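You operate a simulated robot arm through the tools that you are given. There is no shell and no other tool. Be economical: measure what you need, move in short steps, check, and stop when the job is done.

You run a simulated two-armed robot. Do the job below in one go: nothing can be reset, and whatever is moved stays where it is left.

JOB
Put the green fuse from the drawer table on the rest of the bag sealer and the blue fuse on the black panel there. Screw the cap back on the bottle on the top of the grey bench mat. Put the battery pack labelled "No. 27" from the top of the grey bench mat on the bay six of the front bench. Put the folded rag on the bay five of the back bench away on the top of the cleaning table. Fetch the green clip from the bay five of the back bench and set it on top of the blue eraser. Put the small white carton that says "adapter" from the bay six of the back bench on top of the white carton there and the small white carton labelled "cables" in the small green tray. Any order will do. Set down upright: battery pack, green clip.

Only the result counts: the job must be done as asked and must still hold three seconds after the hand-in. Knocking over, shifting, dropping, spilling or breaking anything else fails it. Lids that push on must go on centred and level and be pressed home; caps that screw on are set level and turned clockwise until they are tight.

ROBOT AND FRAMES
Two 6-joint arms with two-finger parallel grippers on one trunk, on a base that drives. Base frame: it is fixed to the floor where the robot stands at the start and does not move with it; the origin is under the middle of the robot, x ahead of it, y to its left, z up. Units: cm, degrees, N and s.
The left shoulder is at the start at [6, 18.7, 104.7], the right one opposite. With the tool pointing down near the work surface each hand reaches from about 26 to 62 cm from the robot's upright axis, wherever it stands, measured 20 degrees to its own side. Places, roughly: battery pack [250, 1200, 75]; bay six of the front bench [240, 1390, 80]; bottle [225, 1125, 75]; eraser (11x5x4 cm) [330, 1280, 80]; folded rag (9x6x3 cm) [340, 1220, 80]; green clip [325, 1275, 75]; rest of the bag sealer [420, 220, 80]; small green tray [320, 900, 80]; small white carton [325, 1375, 75]; top of the cleaning table [-110, 380, 80]; white carton [325, 1325, 75]. Payload 1.57 kg a hand.
Tool frame (each hand has its own): the origin (TCP) lies between the finger pads and is the grasp point; the fingertips stand 3 cm ahead of it; z points along the fingers, y is the line along which they close. The gripper opens to 11 cm. The fingers are 2.4 cm wide and 1.2 cm thick; the gripper's body (4.8 by 11.2 cm) begins 7.8 cm behind the TCP.
Orientation is told as [roll, pitch, yaw] about the base's x, y, z axes, in that order, counted from this pose: with the fingers straight down and closing along the base's y, the tool's x points along the base's -x, its y along +y and its z along -z.

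CONTROLS
- The arms move only by the tool move_arm. It takes "left_plan", "right_plan" or both (then of equal length, played together; a hand with none holds still); each is text: rows parted by semicolons, each of 7 numbers parted by spaces: the shift along the tool's x, y, z in units of 300 mm (1.0 is 300 mm), then the turn, a rotation vector about the tool's x, y, z in units of 120 degrees (1.0 is 120 degrees), then the closure, from 0 (fully open) to 1 (shut). In form: x y z rx ry rz hand; .... A call has 1 to 12 rows; each row is the pose to reach, as a shift and turn from the pose commanded when the call began, along the tool's axes at that moment. A call with a number of a shift or a turn outside -1 to 1 is refused whole. Rows are played at 5 a second. More than 5 cm and 8.6 degrees between two rows, or a gripper value outside its range, and nothing of the call is played. A pose out of reach is approached as far as the arm can. The call stops where the force on the tool passes 40 N (or 10 N more than at its start, if that is more) or the arm is blocked; 0.2 s more then pass. The fingers move at their own pace (about 15.3 cm/s each) and stop on an object; they squeeze with about 42 N. The grip force told is the motor's: it shows also when the fingers shut on nothing. Time passes only in rows, and 0.2 s behind the last, so rows that repeat a pose let the fingers close. It gives the time, the measured TCP pose, the force on the tool (base axes), the opening and the grip force at its end, in the units of the frame above (readings bear some noise), with the torque about the TCP (base axes, N m) and any sound that the robot's microphone picked up.
- Cameras (640 x 400 px; columns grow to the right, rows downward): "scene" is now at [-0.3, 3.12, 158.21]; the picture's right is [0.22, -0.98, 0.00], its down [-0.80, -0.18, -0.57] and it looks along [0.56, 0.12, -0.82] (base axes); focal length 282 px, centre (320, 200). "left" rides on the left gripper at [7, -1.6, -14.1] in its tool frame; the picture's right is [0.23, 0.97, 0.00], its down [-0.86, 0.20, -0.48] and it looks along [-0.47, 0.11, 0.88] (tool axes); focal length 222 px, centre (320, 200). "right" rides on the right gripper at [7, 1.6, -14.1] in its tool frame; the picture's right is [-0.23, 0.97, 0.00], its down [-0.86, -0.20, -0.48] and it looks along [-0.47, -0.11, 0.88] (tool axes); focal length 222 px, centre (320, 200). There is no depth. A picture from a camera that has moved, and an enlarged one, comes with that camera's place and axes in the base frame and with its lens. The place of the scene camera against the robot may be out by one fixed shift of up to 2.5 cm in any direction.
- get_image(camera): a new picture of that camera. It takes no simulated time.
- move_column(by): slides the trunk up (or, below 0, down) by that many cm; the arms and the scene camera ride with it, the base frame stays. It gives what a move gives, with no picture.
- drive_base(legs): drives the robot by 1 to 6 legs, each [ahead, left, turn to the left] in cm, cm and degrees, along the robot's own axes; the way and the turn of a leg run together, so that a leg with both is an arc; at most 150 cm and 180 degrees a leg. The arms and the cameras ride along, it lands a little off, and it stops where it bumps. It gives what a move gives.
- turn_head(pan, tilt): turns the head with the scene camera to pan (to the left, within 86 degrees either way) and tilt (down, from -29 to 69), counted from straight ahead of the robot. It gives what a move gives.
- zoom(camera, box): a new picture of the part [left, top, right, bottom] of that camera's present view, enlarged. It takes no simulated time.
- close_job(): hands the job in; it is judged then, once.

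Go step by step. Nothing tells you exact positions but the pictures and the camera data: compare them with the known pose of the tool, close in by small moves and look again before you grip or let go. The budget is 217 turns and 212 pictures, counting those below and the enlarged ones. Unless the task says otherwise, let go and move clear before handing in.

The tools are called after ">>>" as a command line: name --argument value ..., lists and objects as JSON in quotes. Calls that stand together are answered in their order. move_arm: Moves the arms, as the interface text tells. Its arguments: {"type":"object","properties":{"left_plan":{"type":"string"},"right_plan":{"type":"string"}},"required":[]} The other tools are called the same way: move_column (by) slides the trunk up or down; drive_base (legs) drives the base; turn_head (pan, tilt) turns the head that bears the scene camera; get_image (camera) takes a picture; zoom (camera, box) takes an enlarged picture of a part of a camera's view; close_job () hands the job in.

At the start:

```text
t: 0.0
left_ee_pos: [32.61, 30.48, 99.54]
left_orientation: [-0.1, 0.0, 0.0]
left_force: [-0.3, 0.8, -0.3]
left_torque: [0.03, -0.01, 0.0]
left_gripper_width: 11.01
left_finger_force: 0.1
right_ee_pos: [40.61, -2.32, 104.09]
right_orientation: [-0.1, 0.0, 0.0]
right_force: [0.7, 0.2, 0.0]
right_torque: [0.01, 0.01, -0.01]
right_gripper_width: 11.01
right_finger_force: 0.0
trunk travel left (down, up): [-67.5, 31.5]
robot x, y, heading: [0.07, -0.16, -0.1]
head pan, tilt: [12.5, 55.3]
```

scene: 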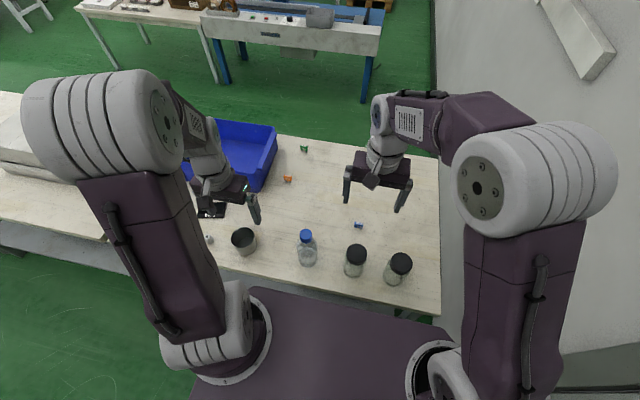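
right: 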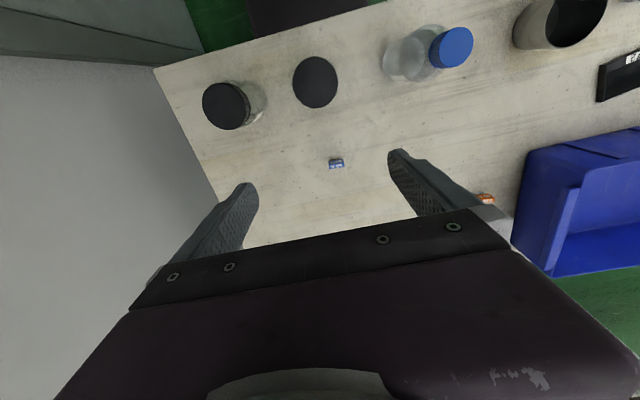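
left: 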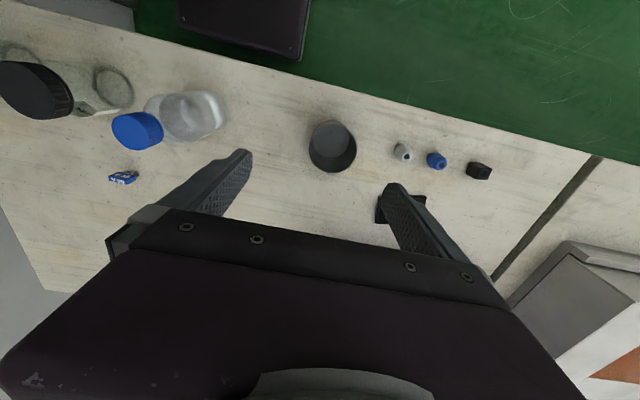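

I see a table ahead with small coloured fuse-like things. I'll look closer at them and around the room.

>>> zoom --camera "scene" --box '[180, 120, 440, 290]'

>>> turn_head --pan 0 --tilt 15

>>> get_image --camera "scene"

>>> turn_head --pan 75 --tilt 15

>>> get_image --camera "scene"

```text
2.35 times, centred on (310, 205) of scene
camera zoom: at [-0.3, 3.12, 158.21], right [0.22, -0.98, 0.0], down [-0.8, -0.18, -0.57], along [0.56, 0.12, -0.82], focal length 663 px, centre (344, 188)
```

zoom: 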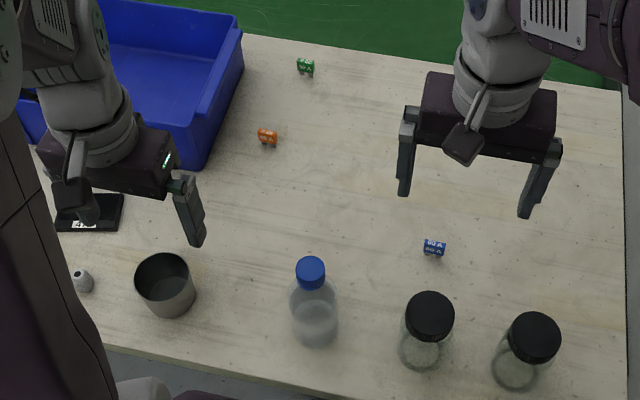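

```text
t: 1.1
left_ee_pos: [32.64, 30.41, 99.54]
left_orientation: [0.0, -0.1, 0.1]
left_force: [0.0, 0.3, 0.3]
left_torque: [0.0, -0.03, -0.05]
left_gripper_width: 10.98
left_finger_force: 0.1
right_ee_pos: [40.49, -2.2, 104.2]
right_orientation: [0.0, 0.0, 0.0]
right_force: [-0.1, 0.0, 0.3]
right_torque: [0.02, -0.03, -0.01]
right_gripper_width: 10.99
right_finger_force: 0.0
trunk travel left (down, up): [-67.5, 31.5]
robot x, y, heading: [0.08, -0.21, 0.0]
head pan, tilt: [0.0, 15.0]
```

```text
207 pictures are left
camera scene: at [2.03, 1.57, 164.26], right [0.0, -1.0, 0.0], down [-0.26, 0.0, -0.97], along [0.97, 0.0, -0.26], focal length 282 px, centre (320, 200)
```

scene: 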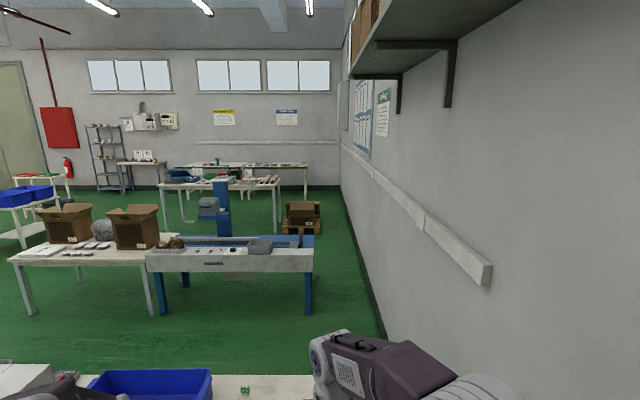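

```text
t: 2.5
left_ee_pos: [32.59, 30.43, 99.57]
left_orientation: [0.0, 0.1, 0.0]
left_force: [0.2, 0.7, -1.1]
left_torque: [-0.01, -0.01, -0.01]
left_gripper_width: 11.0
left_finger_force: 0.1
right_ee_pos: [40.56, -2.24, 104.13]
right_orientation: [0.0, -0.1, 0.0]
right_force: [-0.1, 0.6, 0.0]
right_torque: [0.01, 0.0, 0.02]
right_gripper_width: 10.99
right_finger_force: 0.1
trunk travel left (down, up): [-67.5, 31.5]
robot x, y, heading: [0.01, -0.06, -0.3]
head pan, tilt: [75.0, 15.0]
```

```text
206 pictures are left
camera scene: at [-4.88, 10.59, 164.27], right [0.97, -0.26, 0.0], down [-0.07, -0.25, -0.97], along [0.25, 0.93, -0.26], focal length 282 px, centre (320, 200)
```

scene: 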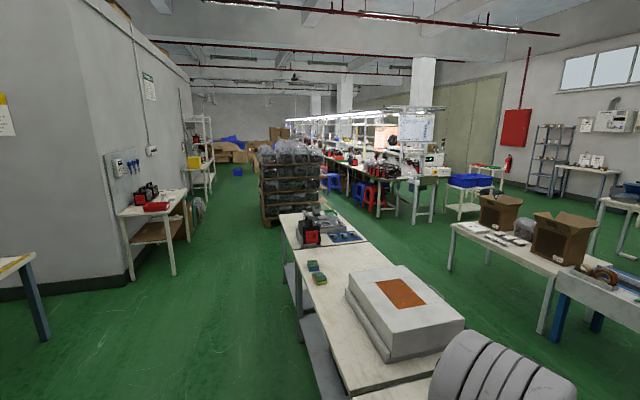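

>>> zoom --camera "right" --box '[296, 139, 376, 189]'

>>> turn_head --pan 0 --tilt 25

>>> zoom --camera "scene" --box '[120, 60, 360, 210]'

>>> turn_head --pan 86 --tilt 35

>>> get_image --camera "scene"

```text
8.00 times, centred on (336, 164) of right
camera zoom: at [33.45, -0.63, 118.33], right [0.23, 0.97, 0.0], down [0.86, -0.2, 0.48], along [0.47, -0.11, -0.88], focal length 1777 px, centre (192, 488)
```

zoom: 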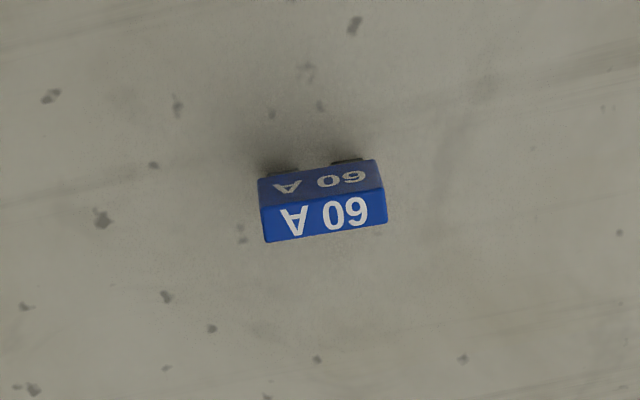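

```text
t: 4.0
left_ee_pos: [32.47, 30.49, 99.5]
left_orientation: [0.0, -0.1, 0.0]
left_force: [0.0, 0.1, 1.2]
left_torque: [0.0, 0.02, 0.01]
left_gripper_width: 11.01
left_finger_force: 0.1
right_ee_pos: [40.59, -2.2, 104.19]
right_orientation: [0.1, 0.0, 0.0]
right_force: [0.4, 0.7, 0.6]
right_torque: [0.0, -0.01, -0.02]
right_gripper_width: 11.01
right_finger_force: 0.2
trunk travel left (down, up): [-67.5, 31.5]
robot x, y, heading: [0.1, -0.16, 0.1]
head pan, tilt: [0.0, 25.0]
```

```text
2.67 times, centred on (240, 135) of scene
camera zoom: at [1.9, 1.58, 162.65], right [0.0, -1.0, 0.0], down [-0.42, 0.0, -0.91], along [0.91, 0.0, -0.42], focal length 751 px, centre (533, 373)
```

zoom: 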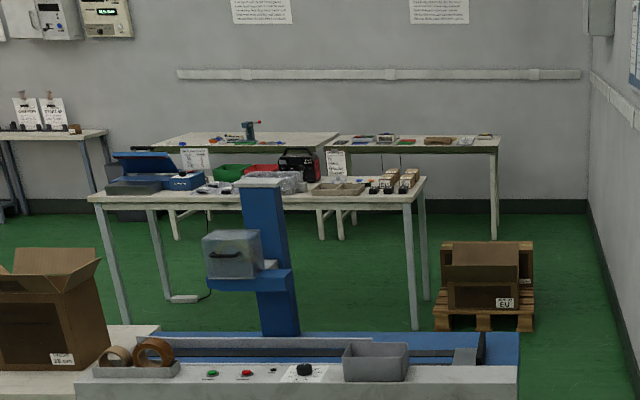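

```text
t: 5.6
left_ee_pos: [32.58, 30.48, 99.49]
left_orientation: [0.1, 0.0, 0.0]
left_force: [-0.6, -0.4, -0.4]
left_torque: [-0.01, 0.01, -0.01]
left_gripper_width: 11.02
left_finger_force: 0.0
right_ee_pos: [40.62, -2.29, 104.11]
right_orientation: [0.0, 0.0, 0.0]
right_force: [0.2, -0.2, 0.1]
right_torque: [-0.02, -0.03, 0.0]
right_gripper_width: 11.0
right_finger_force: 0.1
trunk travel left (down, up): [-67.5, 31.5]
robot x, y, heading: [0.34, 0.08, -0.1]
head pan, tilt: [85.9, 35.0]
```

```text
203 pictures are left
camera scene: at [-6.68, 10.35, 161.07], right [1.0, -0.07, 0.0], down [-0.04, -0.57, -0.82], along [0.06, 0.82, -0.57], focal length 282 px, centre (320, 200)
```

scene: 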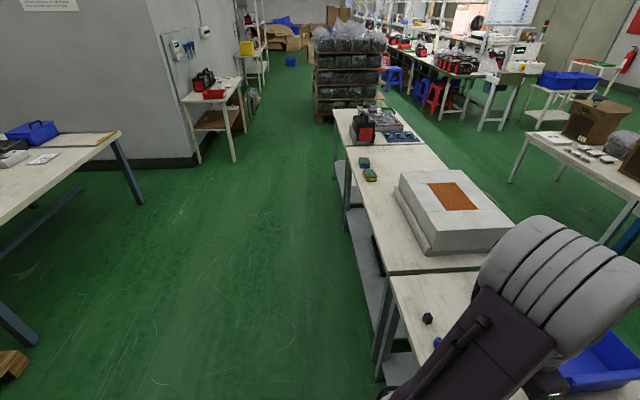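

>>> move_arm --right_plan "-0.066 0.011 0.134 0 0 0.02 0; -0.13 0.022 0.268 0 0 0.04 0; -0.197 0.033 0.4 0 0 0.06 0; -0.263 0.045 0.537 0 0 0.08 0"

>>> get_image --camera "right"

```text
t: 6.6
left_ee_pos: [32.65, 30.45, 99.44]
left_orientation: [0.1, 0.0, 0.1]
left_force: [-0.1, 0.4, -0.1]
left_torque: [-0.03, 0.02, 0.02]
left_gripper_width: 11.0
left_finger_force: 0.0
right_ee_pos: [48.63, -0.88, 87.85]
right_orientation: [0.1, 0.1, -9.7]
right_force: [-0.4, 0.3, -0.5]
right_torque: [0.01, 0.0, -0.02]
right_gripper_width: 11.01
right_finger_force: 0.0
trunk travel left (down, up): [-67.5, 31.5]
robot x, y, heading: [-0.11, 0.29, 0.1]
head pan, tilt: [85.9, 35.0]
```

```text
202 pictures are left
camera right: at [41.87, 1.8, 102.09], right [0.39, 0.92, 0.0], down [0.81, -0.34, 0.48], along [0.44, -0.19, -0.88], focal length 222 px, centre (320, 200)
```

right: 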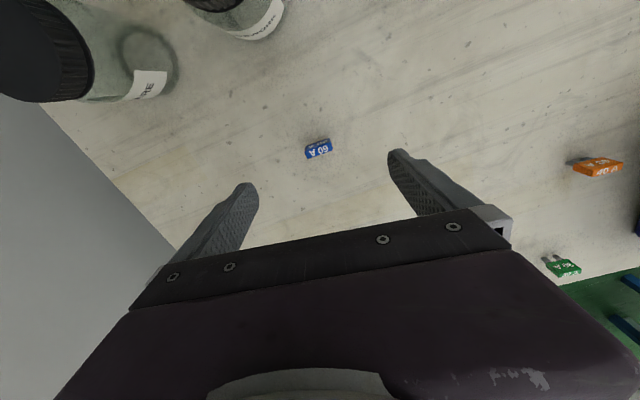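

>>> move_arm --right_plan "0.013 -0.01 0.14 0 0 0 0; 0.013 -0.01 0.25 0 0 0 0; 0.013 -0.01 0.278 0 0 0 0; 0.013 -0.01 0.278 0 0 0 0.5;0.013 -0.01 0.278 0 0 0 1;0.013 -0.01 0.278 0 0 0 1;0.013 -0.01 0.278 0 0 0 1"

>>> get_image --camera "right"

```text
t: 8.2
left_ee_pos: [32.6, 30.37, 99.63]
left_orientation: [0.0, -0.1, 0.0]
left_force: [0.6, 0.3, 0.3]
left_torque: [0.01, -0.02, -0.04]
left_gripper_width: 11.01
left_finger_force: 0.1
right_ee_pos: [47.94, -1.17, 79.66]
right_orientation: [0.1, 0.1, -9.6]
right_force: [-0.3, 0.7, 0.5]
right_torque: [0.01, 0.02, -0.01]
right_gripper_width: 2.6
right_finger_force: 37.2
trunk travel left (down, up): [-67.5, 31.5]
robot x, y, heading: [0.06, 0.18, -0.1]
head pan, tilt: [85.9, 35.0]
```

```text
201 pictures are left
camera right: at [41.27, 1.67, 93.89], right [0.39, 0.92, 0.0], down [0.81, -0.34, 0.48], along [0.44, -0.18, -0.88], focal length 222 px, centre (320, 200)
```

right: 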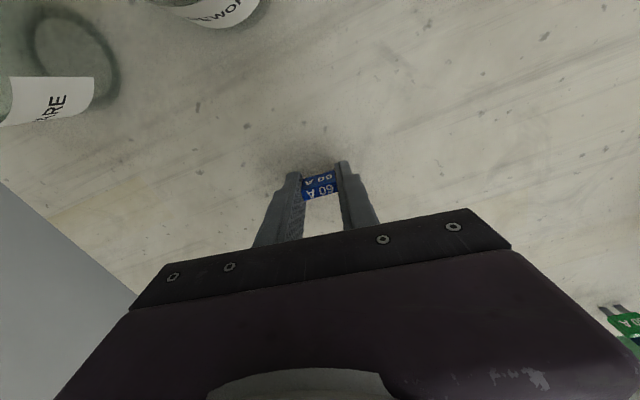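

>>> move_arm --right_plan "0 0 -0.15 0 0 0 1; 0.05 0 -0.3 0 0 0 1; 0.15 0 -0.42 0 0 0 1; 0.25 0 -0.54 0 0 0 1; 0.33 -0.05 -0.66 0 0 0 1; 0.4 -0.15 -0.76 0 0 0 1; 0.4 -0.25 -0.86 0 0 0 1" --left_plan "0 0 0 0 0 0 0; 0 0 0 0 0 0 0;0 0 0 0 0 0 0;0 0 0 0 0 0 0;0 0 0 0 0 0 0;0 0 -0.1 0 0 0 0;0 0 -0.2 0 0 0 0"

>>> drive_base --legs '[[-10, 150, 0], [0, 150, 0], [0, 55, 0]]'

>>> turn_head --pan 0 --tilt 30

>>> get_image --camera "scene"

```text
t: 9.8
left_ee_pos: [32.46, 30.3, 105.57]
left_orientation: [0.0, 0.0, -0.1]
left_force: [0.4, -0.6, -0.8]
left_torque: [-0.01, 0.03, 0.0]
left_gripper_width: 11.02
left_finger_force: 0.0
right_ee_pos: [34.82, -6.71, 105.5]
right_orientation: [0.1, 0.0, -9.6]
right_force: [1.3, -0.9, 0.1]
right_torque: [0.05, -0.03, -0.01]
right_gripper_width: 2.62
right_finger_force: 37.5
trunk travel left (down, up): [-67.5, 31.5]
robot x, y, heading: [-0.09, -0.01, 0.2]
head pan, tilt: [85.9, 35.0]
```

```text
refused: leg 1 is longer than a leg can be; nothing moved
```

```text
t: 11.4
left_ee_pos: [32.57, 30.51, 105.55]
left_orientation: [0.0, -0.1, 0.0]
left_force: [-0.2, -0.2, -0.2]
left_torque: [0.0, -0.01, 0.01]
left_gripper_width: 11.03
left_finger_force: 0.0
right_ee_pos: [34.99, -6.55, 105.48]
right_orientation: [0.0, 0.0, -9.7]
right_force: [0.9, -0.1, 0.1]
right_torque: [-0.01, 0.02, 0.01]
right_gripper_width: 2.61
right_finger_force: 36.8
trunk travel left (down, up): [-67.5, 31.5]
robot x, y, heading: [-0.1, -0.21, 0.2]
head pan, tilt: [0.0, 30.0]
```

```text
200 pictures are left
camera scene: at [1.72, 1.57, 161.85], right [0.0, -1.0, 0.0], down [-0.5, 0.0, -0.87], along [0.87, 0.0, -0.5], focal length 282 px, centre (320, 200)
```

scene: 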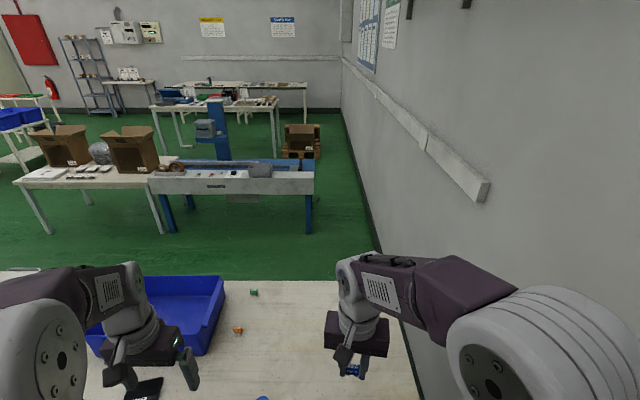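

>>> drive_base --legs '[[-25, 0, 0], [0, 145, 0], [0, 145, 0], [0, 60, 0], [145, 0, 0]]'

>>> turn_head --pan -75 --tilt 35

>>> get_image --camera "scene"

>>> turn_head --pan 0 --tilt 25

>>> get_image --camera "scene"

```text
t: 36.8
left_ee_pos: [156.21, 383.87, 105.56]
left_orientation: [0.0, 0.0, 1.0]
left_force: [-0.2, -0.1, 0.8]
left_torque: [-0.05, 0.0, 0.02]
left_gripper_width: 10.99
left_finger_force: 0.1
right_ee_pos: [159.3, 346.94, 105.5]
right_orientation: [0.0, 0.0, -8.7]
right_force: [0.4, 0.2, -0.4]
right_torque: [-0.02, 0.02, 0.01]
right_gripper_width: 2.63
right_finger_force: 36.9
trunk travel left (down, up): [-67.5, 31.5]
robot x, y, heading: [124.11, 352.94, 1.1]
head pan, tilt: [0.0, 30.0]
```

```text
t: 38.3
left_ee_pos: [156.4, 383.82, 105.44]
left_orientation: [0.0, 0.0, 1.1]
left_force: [0.0, -0.6, -0.9]
left_torque: [0.03, 0.04, 0.02]
left_gripper_width: 11.01
left_finger_force: 0.0
right_ee_pos: [159.24, 346.92, 105.56]
right_orientation: [0.0, 0.0, -8.5]
right_force: [0.3, 0.8, -0.8]
right_torque: [-0.01, -0.01, 0.02]
right_gripper_width: 2.6
right_finger_force: 37.4
trunk travel left (down, up): [-67.5, 31.5]
robot x, y, heading: [124.45, 352.6, 1.2]
head pan, tilt: [-75.0, 35.0]
```

```text
199 pictures are left
camera scene: at [119.32, 345.9, 161.07], right [-0.96, -0.28, 0.0], down [-0.16, 0.55, -0.82], along [0.23, -0.79, -0.57], focal length 282 px, centre (320, 200)
```

scene: 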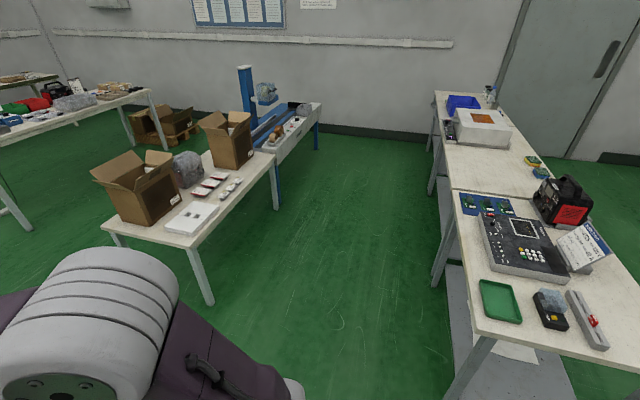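

```text
t: 39.7
left_ee_pos: [156.28, 383.76, 105.39]
left_orientation: [0.0, 0.0, 1.0]
left_force: [-0.2, -0.7, 0.5]
left_torque: [-0.01, -0.02, -0.03]
left_gripper_width: 10.99
left_finger_force: 0.0
right_ee_pos: [159.16, 346.99, 105.51]
right_orientation: [-0.1, 0.0, -8.7]
right_force: [-0.3, -0.9, -0.4]
right_torque: [0.01, -0.02, 0.01]
right_gripper_width: 2.61
right_finger_force: 37.0
trunk travel left (down, up): [-67.5, 31.5]
robot x, y, heading: [124.21, 352.76, 1.2]
head pan, tilt: [0.0, 25.0]
```

```text
198 pictures are left
camera scene: at [126.11, 354.51, 162.65], right [0.02, -1.0, 0.0], down [-0.42, -0.01, -0.91], along [0.91, 0.01, -0.42], focal length 282 px, centre (320, 200)
```

scene: 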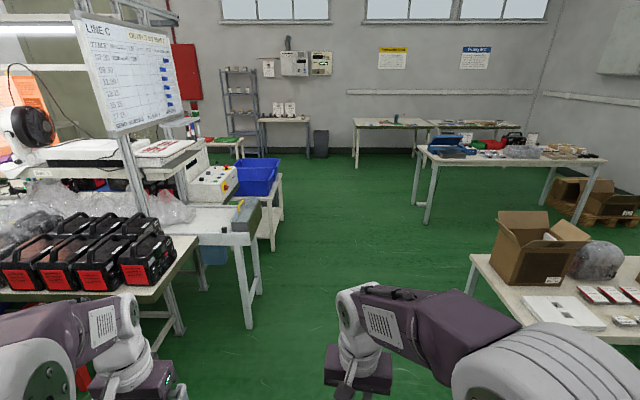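

>>> drive_base --legs '[[0, 0, 178.8], [-10, 100, 0], [0, 140, 0], [0, 70, 0]]'

>>> turn_head --pan 12 --tilt 50

>>> get_image --camera "scene"

>>> get_image --camera "left"

```text
t: 62.2
left_ee_pos: [101.7, 13.15, 105.42]
left_orientation: [0.0, 0.0, 180.0]
left_force: [-0.3, -0.5, -0.2]
left_torque: [0.03, -0.01, 0.01]
left_gripper_width: 11.0
left_finger_force: 0.1
right_ee_pos: [99.34, 50.04, 105.44]
right_orientation: [0.0, -0.1, 170.4]
right_force: [-0.2, 0.7, -1.1]
right_torque: [-0.01, -0.03, 0.01]
right_gripper_width: 2.62
right_finger_force: 36.5
trunk travel left (down, up): [-67.5, 31.5]
robot x, y, heading: [134.36, 43.94, 179.7]
head pan, tilt: [0.0, 25.0]
```

```text
t: 63.1
left_ee_pos: [101.63, 13.24, 105.43]
left_orientation: [0.0, 0.0, 180.0]
left_force: [-0.2, -0.3, 0.4]
left_torque: [0.02, -0.02, -0.01]
left_gripper_width: 11.02
left_finger_force: 0.1
right_ee_pos: [99.36, 50.08, 105.49]
right_orientation: [0.0, 0.0, 170.4]
right_force: [-0.4, -0.6, -0.8]
right_torque: [0.03, 0.01, 0.0]
right_gripper_width: 2.59
right_finger_force: 37.3
trunk travel left (down, up): [-67.5, 31.5]
robot x, y, heading: [134.49, 43.52, 180.0]
head pan, tilt: [12.0, 50.0]
```

```text
197 pictures are left
camera scene: at [131.37, 43.52, 158.9], right [-0.21, 0.98, 0.0], down [0.75, 0.16, -0.64], along [-0.63, -0.13, -0.77], focal length 282 px, centre (320, 200)
```

scene: 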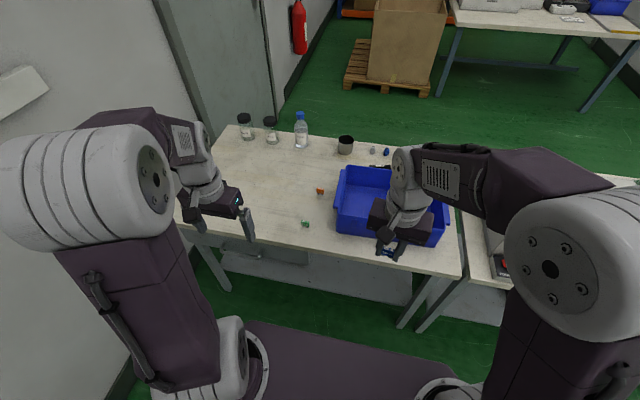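

```text
196 pictures are left
camera left: at [108.67, 14.79, 119.79], right [0.23, -0.97, 0.0], down [-0.86, -0.2, 0.48], along [-0.47, -0.11, -0.88], focal length 222 px, centre (320, 200)
```

left: 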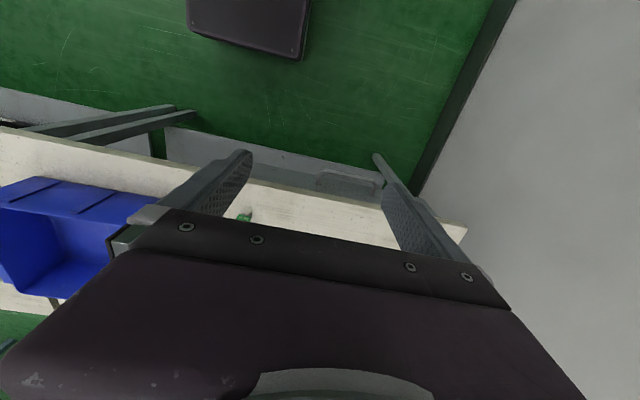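

>>> drive_base --legs '[[6, 0, 0]]'

>>> move_arm --left_plan "-0.1 -0.07 0.08 0 0 0 0;-0.2 -0.13 0.16 0 0 0 0;-0.3 -0.2 0.25 0 0 0 0;-0.4 -0.27 0.33 0 0 0 0;-0.5 -0.33 0.42 0 0 0 0;-0.6 -0.4 0.5 0 0 0 0"

>>> get_image --camera "left"

```text
t: 64.1
left_ee_pos: [95.89, 13.21, 105.51]
left_orientation: [0.0, -0.1, 180.0]
left_force: [0.1, -0.3, 1.3]
left_torque: [0.0, 0.03, 0.0]
left_gripper_width: 11.03
left_finger_force: 0.1
right_ee_pos: [93.43, 50.07, 105.58]
right_orientation: [-0.1, -0.2, 170.5]
right_force: [-0.1, -0.6, -0.3]
right_torque: [0.0, 0.0, -0.03]
right_gripper_width: 2.61
right_finger_force: 36.8
trunk travel left (down, up): [-67.5, 31.5]
robot x, y, heading: [128.3, 43.36, 180.1]
head pan, tilt: [12.0, 50.0]
```

```text
t: 65.5
left_ee_pos: [77.47, 25.2, 90.45]
left_orientation: [0.1, 0.0, 180.0]
left_force: [-0.1, 0.5, -0.2]
left_torque: [-0.03, 0.01, 0.0]
left_gripper_width: 10.97
left_finger_force: 0.1
right_ee_pos: [93.23, 50.08, 105.47]
right_orientation: [0.0, 0.2, 170.3]
right_force: [-0.2, -0.2, -0.4]
right_torque: [-0.02, -0.04, 0.02]
right_gripper_width: 2.62
right_finger_force: 36.9
trunk travel left (down, up): [-67.5, 31.5]
robot x, y, heading: [128.09, 43.74, 179.8]
head pan, tilt: [12.0, 50.0]
```

```text
195 pictures are left
camera left: at [84.55, 26.92, 104.64], right [0.23, -0.97, 0.0], down [-0.86, -0.2, 0.48], along [-0.47, -0.11, -0.88], focal length 222 px, centre (320, 200)
```

left: 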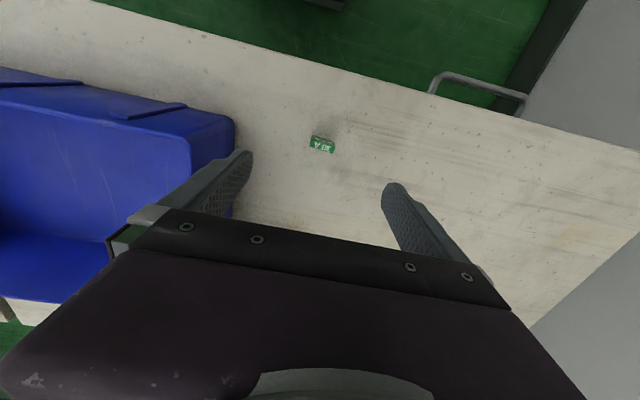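

>>> move_arm --left_plan "0.007 0.007 0.08 0 0 0 0.4; 0.007 0.007 0.2 0 0 0 0.4; 0.007 0.007 0.32 0 0 0 0.4; 0.007 0.007 0.36 0 0 0 0.4;0.007 0.007 0.36 0 0 0 1;0.007 0.007 0.36 0 0 0 1;0.007 0.007 0.36 0 0 0 1"

>>> get_image --camera "left"

```text
t: 67.1
left_ee_pos: [77.89, 24.94, 79.68]
left_orientation: [0.1, -0.1, 180.0]
left_force: [0.1, 0.5, -0.3]
left_torque: [0.07, -0.04, 0.0]
left_gripper_width: 2.62
left_finger_force: 36.7
right_ee_pos: [93.35, 50.04, 105.58]
right_orientation: [0.1, 0.1, 170.3]
right_force: [-0.4, -0.2, 0.6]
right_torque: [-0.02, -0.01, -0.03]
right_gripper_width: 2.62
right_finger_force: 36.9
trunk travel left (down, up): [-67.5, 31.5]
robot x, y, heading: [127.92, 43.8, 180.1]
head pan, tilt: [12.0, 50.0]
```

```text
194 pictures are left
camera left: at [84.82, 26.61, 93.99], right [0.23, -0.97, 0.0], down [-0.86, -0.2, 0.48], along [-0.47, -0.11, -0.88], focal length 222 px, centre (320, 200)
```

left: 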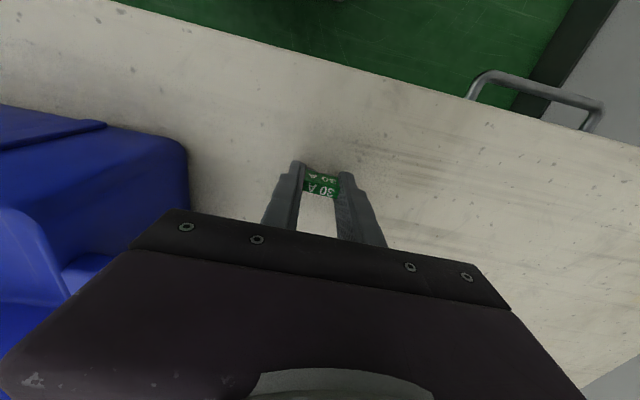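

>>> move_arm --left_plan "0 0 -0.15 0 0 0 1; 0 0 -0.3 0 0 0 1; 0.1 0 -0.42 0 0 0 1; 0.2 0 -0.54 0 0 0 1; 0.3 0.05 -0.66 0 0 0 1; 0.4 0.1 -0.76 0 0 0 1; 0.5 0.2 -0.86 0 0 0 1; 0.6 0.3 -0.86 0 0 0 1"

>>> drive_base --legs '[[-8, 0, 0], [0, -145, 0], [0, -145, 0], [-130, 0, 0], [-82, 0, 0], [0, 0, -180]]'

>>> turn_head --pan -60 --tilt 30

>>> get_image --camera "scene"

```text
refused: row 7 steps farther than a row can; nothing moved
```

```text
t: 71.4
left_ee_pos: [85.88, 84.08, 79.67]
left_orientation: [0.9, 0.1, -179.7]
left_force: [4.7, -22.0, 4.9]
left_torque: [-0.04, 0.02, 0.06]
left_gripper_width: 2.54
left_finger_force: 36.5
right_ee_pos: [101.13, 110.55, 105.58]
right_orientation: [0.2, 0.0, 170.6]
right_force: [-0.8, 0.7, 0.3]
right_torque: [-0.09, -0.05, 0.04]
right_gripper_width: 2.62
right_finger_force: 36.9
trunk travel left (down, up): [-67.5, 31.5]
robot x, y, heading: [136.03, 103.64, -179.8]
head pan, tilt: [12.0, 50.0]
stopped in leg 2: the force on the tool passed its limit (the readings are from after the stop); the commanded pose is now the measured one
```

```text
t: 72.8
left_ee_pos: [85.77, 84.09, 79.65]
left_orientation: [0.4, -0.1, -179.9]
left_force: [2.9, -13.5, 0.9]
left_torque: [-0.07, -0.01, 0.01]
left_gripper_width: 2.58
left_finger_force: 36.9
right_ee_pos: [101.46, 110.17, 105.52]
right_orientation: [-0.2, 0.0, 170.4]
right_force: [0.6, -1.0, 0.8]
right_torque: [-0.03, 0.03, -0.01]
right_gripper_width: 2.61
right_finger_force: 37.2
trunk travel left (down, up): [-67.5, 31.5]
robot x, y, heading: [136.06, 103.85, -180.1]
head pan, tilt: [-60.0, 30.0]
```

```text
193 pictures are left
camera scene: at [136.46, 113.0, 161.86], right [0.86, 0.5, 0.0], down [0.25, -0.43, -0.87], along [-0.43, 0.75, -0.5], focal length 282 px, centre (320, 200)
```

scene: 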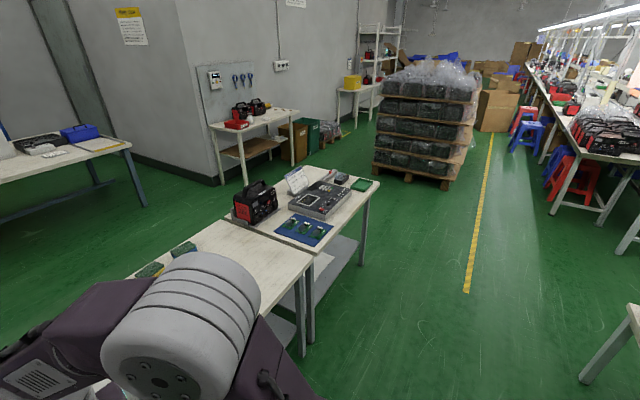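

I wrongly chained a drive after a refused arm move, and the left hand touched something. I'll look at what before doing anything else.

>>> get_image --camera "left"

>>> turn_head --pan 12 --tilt 50

>>> get_image --camera "scene"

```text
192 pictures are left
camera left: at [92.89, 85.94, 93.97], right [0.23, -0.97, 0.01], down [-0.85, -0.2, 0.48], along [-0.47, -0.12, -0.88], focal length 222 px, centre (320, 200)
```

left: 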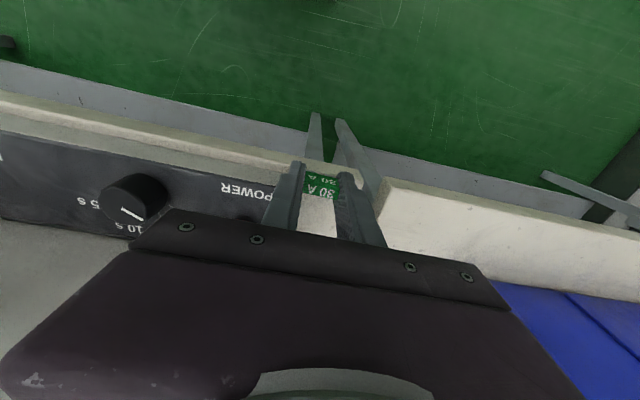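

```text
t: 74.3
left_ee_pos: [85.89, 84.09, 79.72]
left_orientation: [0.5, 0.0, -179.9]
left_force: [2.5, -14.8, -0.1]
left_torque: [-0.07, -0.01, 0.06]
left_gripper_width: 2.58
left_finger_force: 36.4
right_ee_pos: [101.39, 110.21, 105.57]
right_orientation: [-0.1, -0.1, 170.5]
right_force: [-0.8, 0.0, -0.7]
right_torque: [-0.02, 0.0, -0.03]
right_gripper_width: 2.63
right_finger_force: 37.3
trunk travel left (down, up): [-67.5, 31.5]
robot x, y, heading: [136.52, 103.5, -179.8]
head pan, tilt: [12.0, 50.0]
```

```text
191 pictures are left
camera scene: at [133.46, 103.56, 158.9], right [-0.21, 0.98, 0.0], down [0.75, 0.16, -0.64], along [-0.63, -0.13, -0.77], focal length 282 px, centre (320, 200)
```

scene: 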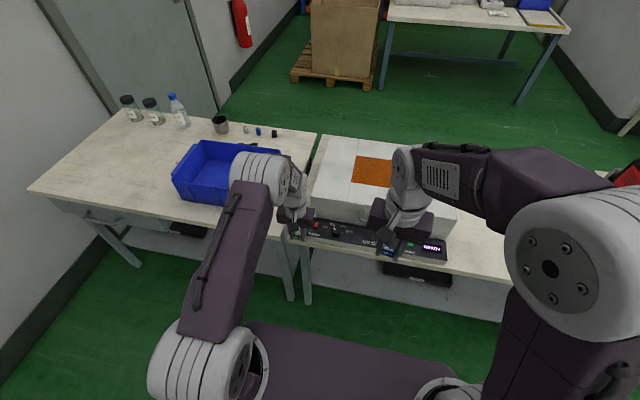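

>>> zoom --camera "scene" --box '[20, 80, 340, 280]'

>>> zoom --camera "scene" --box '[260, 120, 500, 270]'

```text
2.00 times, centred on (180, 180) of scene
camera zoom: at [133.46, 103.56, 158.9], right [-0.21, 0.98, 0.0], down [0.75, 0.16, -0.64], along [-0.63, -0.13, -0.77], focal length 564 px, centre (600, 240)
```

zoom: 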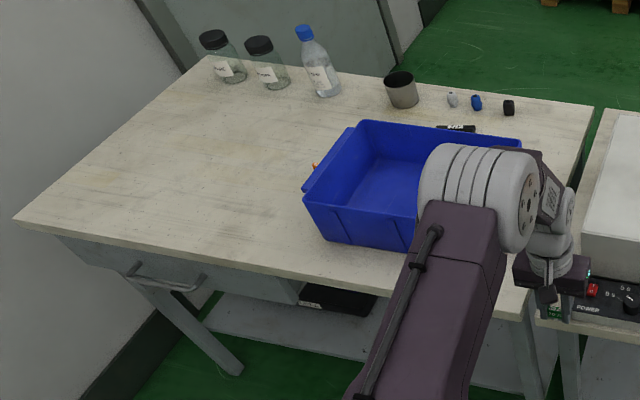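

```text
2.67 times, centred on (380, 195) of scene
camera zoom: at [133.46, 103.56, 158.9], right [-0.21, 0.98, 0.0], down [0.75, 0.16, -0.64], along [-0.63, -0.13, -0.77], focal length 751 px, centre (160, 213)
```

zoom: 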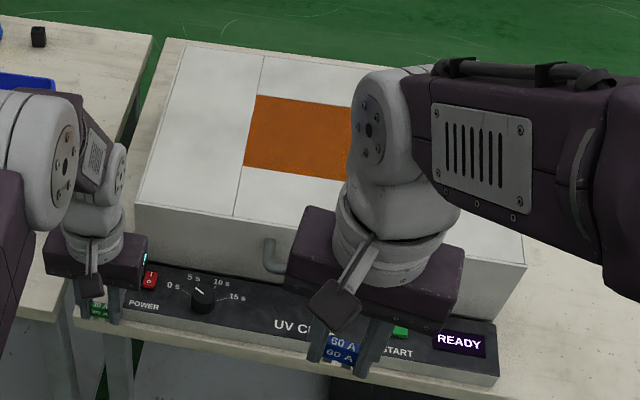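

The UV box's panel end was touched; bin and things stand as before. I back the left hand off and raise it in small rows.

>>> move_arm --left_plan "0 0.04 0 0 0 0 1; 0.03 0.06 -0.1 0 0 0 1; 0.06 0.06 -0.23 0 0 0 1; 0.1 0.06 -0.36 0 0 0 1; 0.16 0.06 -0.49 0 0 0 1; 0.22 0.06 -0.62 0 0 0 1; 0.28 0.06 -0.74 0 0 0 1; 0.34 0.06 -0.86 0 0 0 1"

>>> get_image --camera "left"

```text
t: 76.1
left_ee_pos: [96.16, 82.91, 105.67]
left_orientation: [0.6, -0.2, -179.8]
left_force: [0.8, 0.4, -0.5]
left_torque: [-0.01, 0.06, -0.01]
left_gripper_width: 2.63
left_finger_force: 37.3
right_ee_pos: [101.44, 110.39, 105.51]
right_orientation: [0.0, -0.1, 170.5]
right_force: [0.6, 0.1, 0.6]
right_torque: [0.0, 0.02, 0.01]
right_gripper_width: 2.61
right_finger_force: 37.7
trunk travel left (down, up): [-67.5, 31.5]
robot x, y, heading: [136.32, 104.07, -179.9]
head pan, tilt: [12.0, 50.0]
```

```text
188 pictures are left
camera left: at [103.18, 84.72, 119.85], right [0.23, -0.97, 0.01], down [-0.85, -0.2, 0.48], along [-0.47, -0.12, -0.88], focal length 222 px, centre (320, 200)
```

left: 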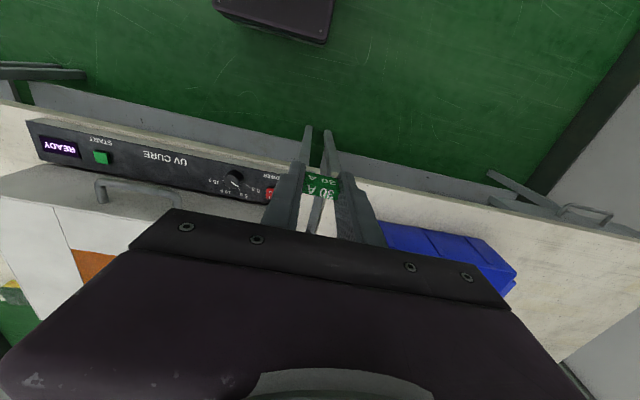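

>>> drive_base --legs '[[0, -120, 0], [0, -110, 0], [-130, 0, 0], [-82, 0, 0], [0, 0, 180]]'

>>> turn_head --pan -60 --tilt 30

>>> get_image --camera "scene"

```text
t: 104.9
left_ee_pos: [387.63, 356.71, 105.47]
left_orientation: [0.6, 0.0, -0.2]
left_force: [0.6, 0.2, 0.3]
left_torque: [0.0, -0.03, 0.02]
left_gripper_width: 2.63
left_finger_force: 36.7
right_ee_pos: [382.08, 329.2, 105.63]
right_orientation: [-0.1, 0.0, -9.8]
right_force: [-0.6, 0.1, -1.2]
right_torque: [0.05, 0.04, -0.04]
right_gripper_width: 2.62
right_finger_force: 37.6
trunk travel left (down, up): [-67.5, 31.5]
robot x, y, heading: [347.1, 335.8, -0.0]
head pan, tilt: [12.0, 50.0]
```

```text
t: 106.3
left_ee_pos: [387.63, 356.66, 105.36]
left_orientation: [0.7, 0.0, -0.1]
left_force: [-0.4, -1.0, -0.1]
left_torque: [0.05, 0.03, 0.01]
left_gripper_width: 2.62
left_finger_force: 37.1
right_ee_pos: [382.13, 329.25, 105.56]
right_orientation: [0.0, 0.1, -9.9]
right_force: [0.3, 0.8, -0.4]
right_torque: [-0.01, -0.03, 0.04]
right_gripper_width: 2.61
right_finger_force: 37.3
trunk travel left (down, up): [-67.5, 31.5]
robot x, y, heading: [347.09, 335.82, -0.5]
head pan, tilt: [-60.0, 30.0]
```

```text
187 pictures are left
camera scene: at [344.45, 329.6, 161.85], right [-0.87, -0.5, 0.0], down [-0.25, 0.43, -0.87], along [0.43, -0.75, -0.5], focal length 282 px, centre (320, 200)
```

scene: 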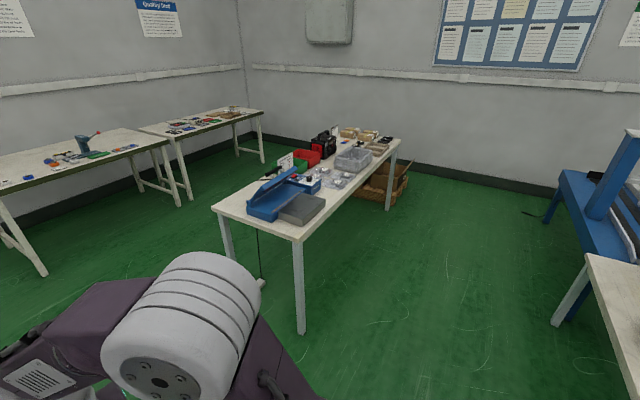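

>>> drive_base --legs '[[0, -122, 0], [10, 0, 0]]'

>>> turn_head --pan 0 --tilt 45

>>> get_image --camera "scene"

```text
t: 113.2
left_ee_pos: [397.54, 235.84, 105.47]
left_orientation: [0.6, 0.0, 0.5]
left_force: [0.4, -0.1, 0.6]
left_torque: [0.01, 0.02, -0.02]
left_gripper_width: 2.61
left_finger_force: 37.3
right_ee_pos: [392.14, 208.43, 105.53]
right_orientation: [0.1, 0.0, -9.2]
right_force: [0.7, 0.3, -0.2]
right_torque: [0.0, 0.01, -0.02]
right_gripper_width: 2.65
right_finger_force: 36.7
trunk travel left (down, up): [-67.5, 31.5]
robot x, y, heading: [357.32, 214.89, 0.5]
head pan, tilt: [-60.0, 30.0]
```

```text
t: 114.5
left_ee_pos: [397.44, 235.95, 105.36]
left_orientation: [0.6, -0.1, 0.3]
left_force: [0.0, -0.4, 0.1]
left_torque: [-0.01, -0.01, 0.01]
left_gripper_width: 2.62
left_finger_force: 37.0
right_ee_pos: [392.3, 208.41, 105.47]
right_orientation: [-0.1, 0.0, -9.2]
right_force: [0.0, 0.3, 0.2]
right_torque: [0.02, 0.0, -0.02]
right_gripper_width: 2.61
right_finger_force: 36.8
trunk travel left (down, up): [-67.5, 31.5]
robot x, y, heading: [357.64, 215.02, 0.2]
head pan, tilt: [0.0, 45.0]
```

```text
186 pictures are left
camera scene: at [358.21, 216.29, 159.59], right [0.01, -1.0, 0.0], down [-0.71, 0.0, -0.71], along [0.71, 0.0, -0.71], focal length 282 px, centre (320, 200)
```

scene: 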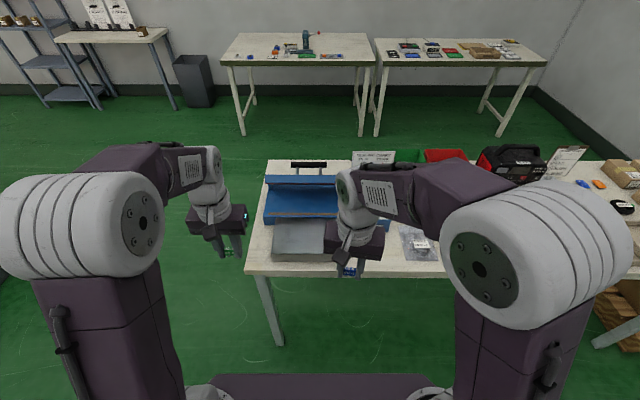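

>>> zoom --camera "scene" --box '[230, 140, 470, 290]'

>>> get_image --camera "right"

>>> get_image --camera "left"

```text
2.67 times, centred on (350, 215) of scene
camera zoom: at [358.21, 216.29, 159.59], right [0.01, -1.0, 0.0], down [-0.71, 0.0, -0.71], along [0.71, 0.0, -0.71], focal length 751 px, centre (240, 160)
```

zoom: 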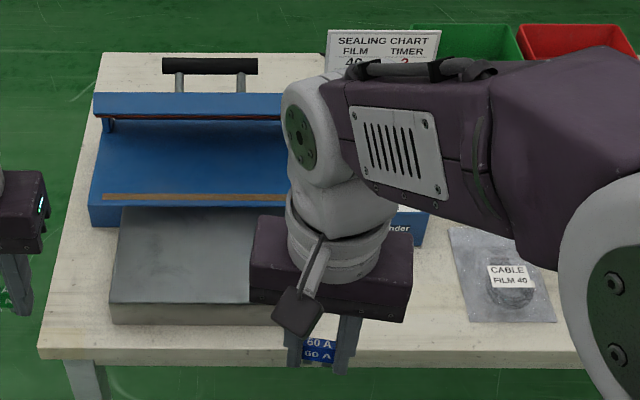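

```text
184 pictures are left
camera right: at [385.6, 211.16, 119.73], right [0.38, 0.92, 0.0], down [0.81, -0.33, 0.48], along [0.44, -0.18, -0.88], focal length 222 px, centre (320, 200)
```

right: 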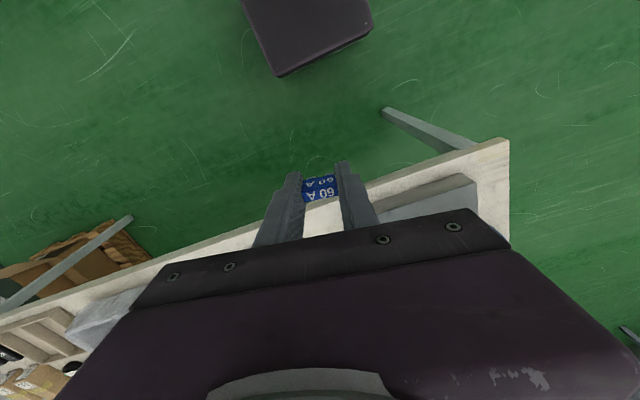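

```text
183 pictures are left
camera left: at [390.63, 234.11, 119.76], right [-0.23, 0.97, 0.01], down [0.85, 0.2, 0.48], along [0.47, 0.12, -0.88], focal length 222 px, centre (320, 200)
```

left: 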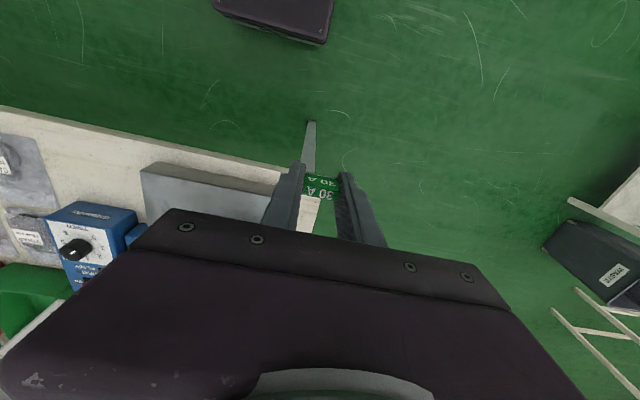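

>>> move_arm --right_plan "0.05 -0.15 0 0 0 0 1; 0.1 -0.3 0 0 0 0 1; 0.15 -0.45 0 0 0 0 1; 0.2 -0.6 0 0 0 0 1"

>>> zoom --camera "scene" --box '[230, 120, 470, 270]'

```text
t: 115.5
left_ee_pos: [397.31, 235.85, 105.51]
left_orientation: [0.6, -0.1, 0.4]
left_force: [0.3, 0.0, -0.4]
left_torque: [0.01, -0.02, -0.02]
left_gripper_width: 2.63
left_finger_force: 36.6
right_ee_pos: [383.36, 191.42, 105.72]
right_orientation: [0.1, 0.0, -9.2]
right_force: [-0.7, -0.9, 0.0]
right_torque: [0.01, 0.0, 0.02]
right_gripper_width: 2.6
right_finger_force: 37.3
trunk travel left (down, up): [-67.5, 31.5]
robot x, y, heading: [357.32, 214.92, 0.4]
head pan, tilt: [0.0, 45.0]
```

```text
2.67 times, centred on (350, 195) of scene
camera zoom: at [358.05, 216.17, 159.59], right [0.01, -1.0, 0.0], down [-0.71, 0.0, -0.71], along [0.71, 0.01, -0.71], focal length 751 px, centre (240, 213)
```

zoom: 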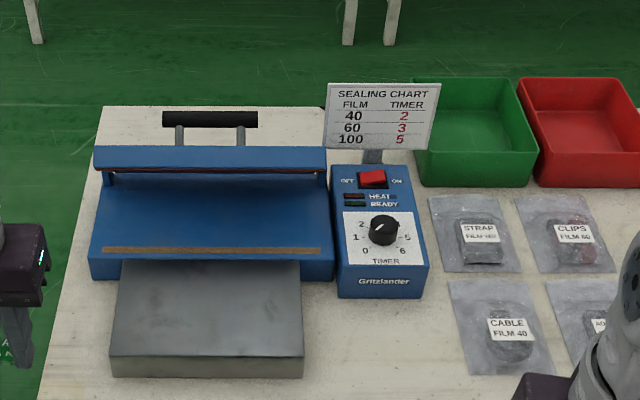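

>>> turn_head --pan -35 --tilt 35

>>> get_image --camera "scene"

```text
t: 116.5
left_ee_pos: [397.54, 235.91, 105.65]
left_orientation: [0.6, 0.0, 0.4]
left_force: [0.1, -0.4, -0.1]
left_torque: [0.01, -0.04, -0.01]
left_gripper_width: 2.62
left_finger_force: 36.9
right_ee_pos: [383.57, 191.59, 105.58]
right_orientation: [-0.1, 0.0, -9.1]
right_force: [-0.3, 0.2, -0.1]
right_torque: [-0.04, -0.01, 0.01]
right_gripper_width: 2.62
right_finger_force: 36.9
trunk travel left (down, up): [-67.5, 31.5]
robot x, y, heading: [357.39, 214.7, 0.7]
head pan, tilt: [-35.0, 35.0]
```

```text
181 pictures are left
camera scene: at [357.28, 211.23, 161.07], right [-0.57, -0.82, 0.0], down [-0.47, 0.33, -0.82], along [0.67, -0.46, -0.57], focal length 282 px, centre (320, 200)
```

scene: 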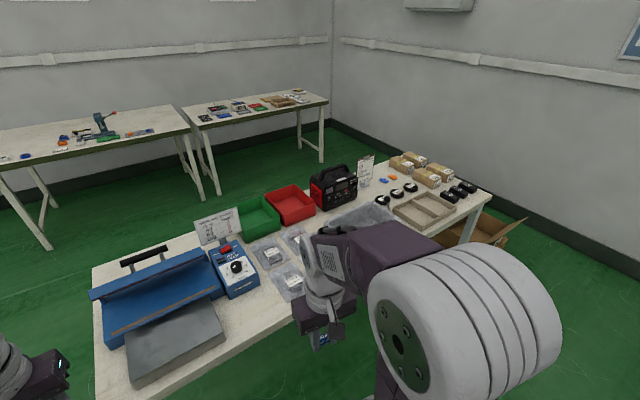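

>>> drive_base --legs '[[12, 0, 0]]'

>>> turn_head --pan 5 --tilt 50

```text
t: 117.7
left_ee_pos: [409.36, 235.95, 105.58]
left_orientation: [0.6, -0.1, 0.4]
left_force: [0.5, -1.0, -0.5]
left_torque: [-0.01, -0.01, 0.0]
left_gripper_width: 2.6
left_finger_force: 37.2
right_ee_pos: [395.37, 191.68, 105.65]
right_orientation: [0.1, -0.2, -9.1]
right_force: [0.3, -0.3, 0.1]
right_torque: [0.03, 0.0, -0.02]
right_gripper_width: 2.62
right_finger_force: 36.8
trunk travel left (down, up): [-67.5, 31.5]
robot x, y, heading: [369.42, 214.82, 0.5]
head pan, tilt: [-35.0, 35.0]
```

```text
t: 118.8
left_ee_pos: [409.47, 236.06, 105.4]
left_orientation: [0.7, 0.0, 0.3]
left_force: [0.9, 0.2, -0.9]
left_torque: [0.04, -0.01, 0.0]
left_gripper_width: 2.61
left_finger_force: 36.9
right_ee_pos: [395.42, 191.62, 105.59]
right_orientation: [0.0, 0.0, -9.2]
right_force: [0.0, 0.0, 0.6]
right_torque: [-0.02, -0.01, -0.01]
right_gripper_width: 2.63
right_finger_force: 37.6
trunk travel left (down, up): [-67.5, 31.5]
robot x, y, heading: [369.31, 214.69, 0.5]
head pan, tilt: [5.0, 50.0]
```

>>> move_arm --left_plan "-0.06 -0.1 0.02 0.005 0 0 1;-0.12 -0.2 0.1 0.005 0 0 1;-0.18 -0.3 0.2 0.005 0 0 1;-0.24 -0.4 0.3 0.005 0 0 1;-0.283 -0.467 0.4 0.005 0 0 1;-0.283 -0.467 0.48 0.005 0 0 1"

>>> get_image --camera "left"

>>> get_image --camera "scene"

```text
t: 120.2
left_ee_pos: [418.02, 222.25, 90.86]
left_orientation: [0.0, 0.0, 0.4]
left_force: [-0.5, 0.8, -0.3]
left_torque: [0.0, 0.0, 0.04]
left_gripper_width: 2.64
left_finger_force: 36.8
right_ee_pos: [395.46, 191.73, 105.67]
right_orientation: [0.0, -0.1, -9.2]
right_force: [-1.0, -0.7, 0.3]
right_torque: [-0.02, -0.02, -0.01]
right_gripper_width: 2.63
right_finger_force: 36.9
trunk travel left (down, up): [-67.5, 31.5]
robot x, y, heading: [369.09, 214.82, 0.6]
head pan, tilt: [5.0, 50.0]
```

```text
180 pictures are left
camera left: at [411.15, 220.54, 105.2], right [-0.23, 0.97, 0.0], down [0.85, 0.21, 0.48], along [0.47, 0.11, -0.88], focal length 222 px, centre (320, 200)
```

left: 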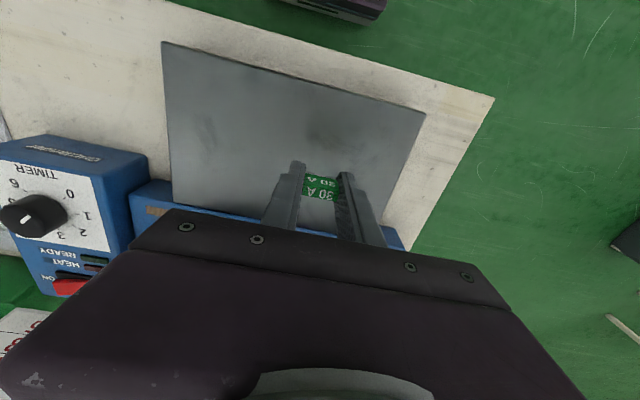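

```text
179 pictures are left
camera scene: at [369.66, 217.08, 158.9], right [0.09, -1.0, 0.0], down [-0.76, -0.07, -0.64], along [0.64, 0.06, -0.77], focal length 282 px, centre (320, 200)
```

scene: 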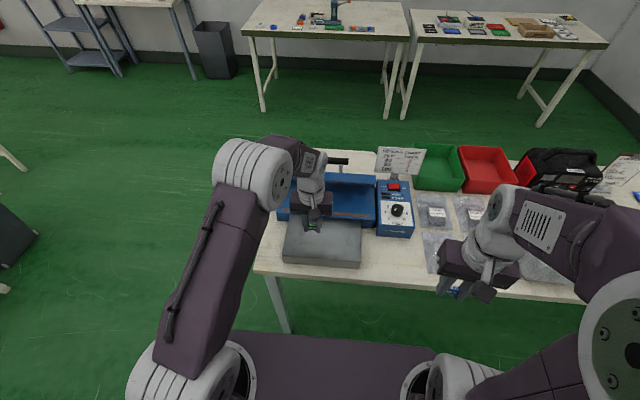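

>>> move_arm --left_plan "0.06 0.03 0.06 0 0 0 1; 0.06 0.03 0.12 0 0 0 1; 0.06 0.03 0.15 0 0 0 1; 0.06 0.03 0.16 0 0 0 1; 0.06 0.03 0.17 0 0 0 1; 0.06 0.03 0.178 0 0 0 1"

>>> get_image --camera "left"

```text
t: 121.6
left_ee_pos: [416.21, 223.08, 85.93]
left_orientation: [0.0, -0.5, 0.4]
left_force: [-7.2, 0.2, 21.4]
left_torque: [0.05, 0.18, -0.01]
left_gripper_width: 2.62
left_finger_force: 37.4
right_ee_pos: [395.14, 191.63, 105.66]
right_orientation: [0.0, -0.2, -9.2]
right_force: [-0.2, 0.3, 0.3]
right_torque: [0.02, -0.01, 0.04]
right_gripper_width: 2.61
right_finger_force: 37.3
trunk travel left (down, up): [-67.5, 31.5]
robot x, y, heading: [369.29, 214.65, 0.5]
head pan, tilt: [5.0, 50.0]
stopped in row 6 (left hand): the force on the tool passed its limit (the readings are from after the stop); the commanded pose is now the measured one
```

```text
178 pictures are left
camera left: at [409.2, 221.42, 100.28], right [-0.23, 0.97, 0.0], down [0.85, 0.21, 0.49], along [0.47, 0.11, -0.87], focal length 222 px, centre (320, 200)
```

left: 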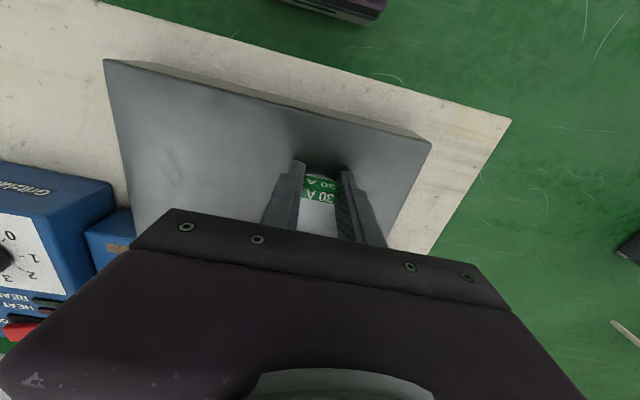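

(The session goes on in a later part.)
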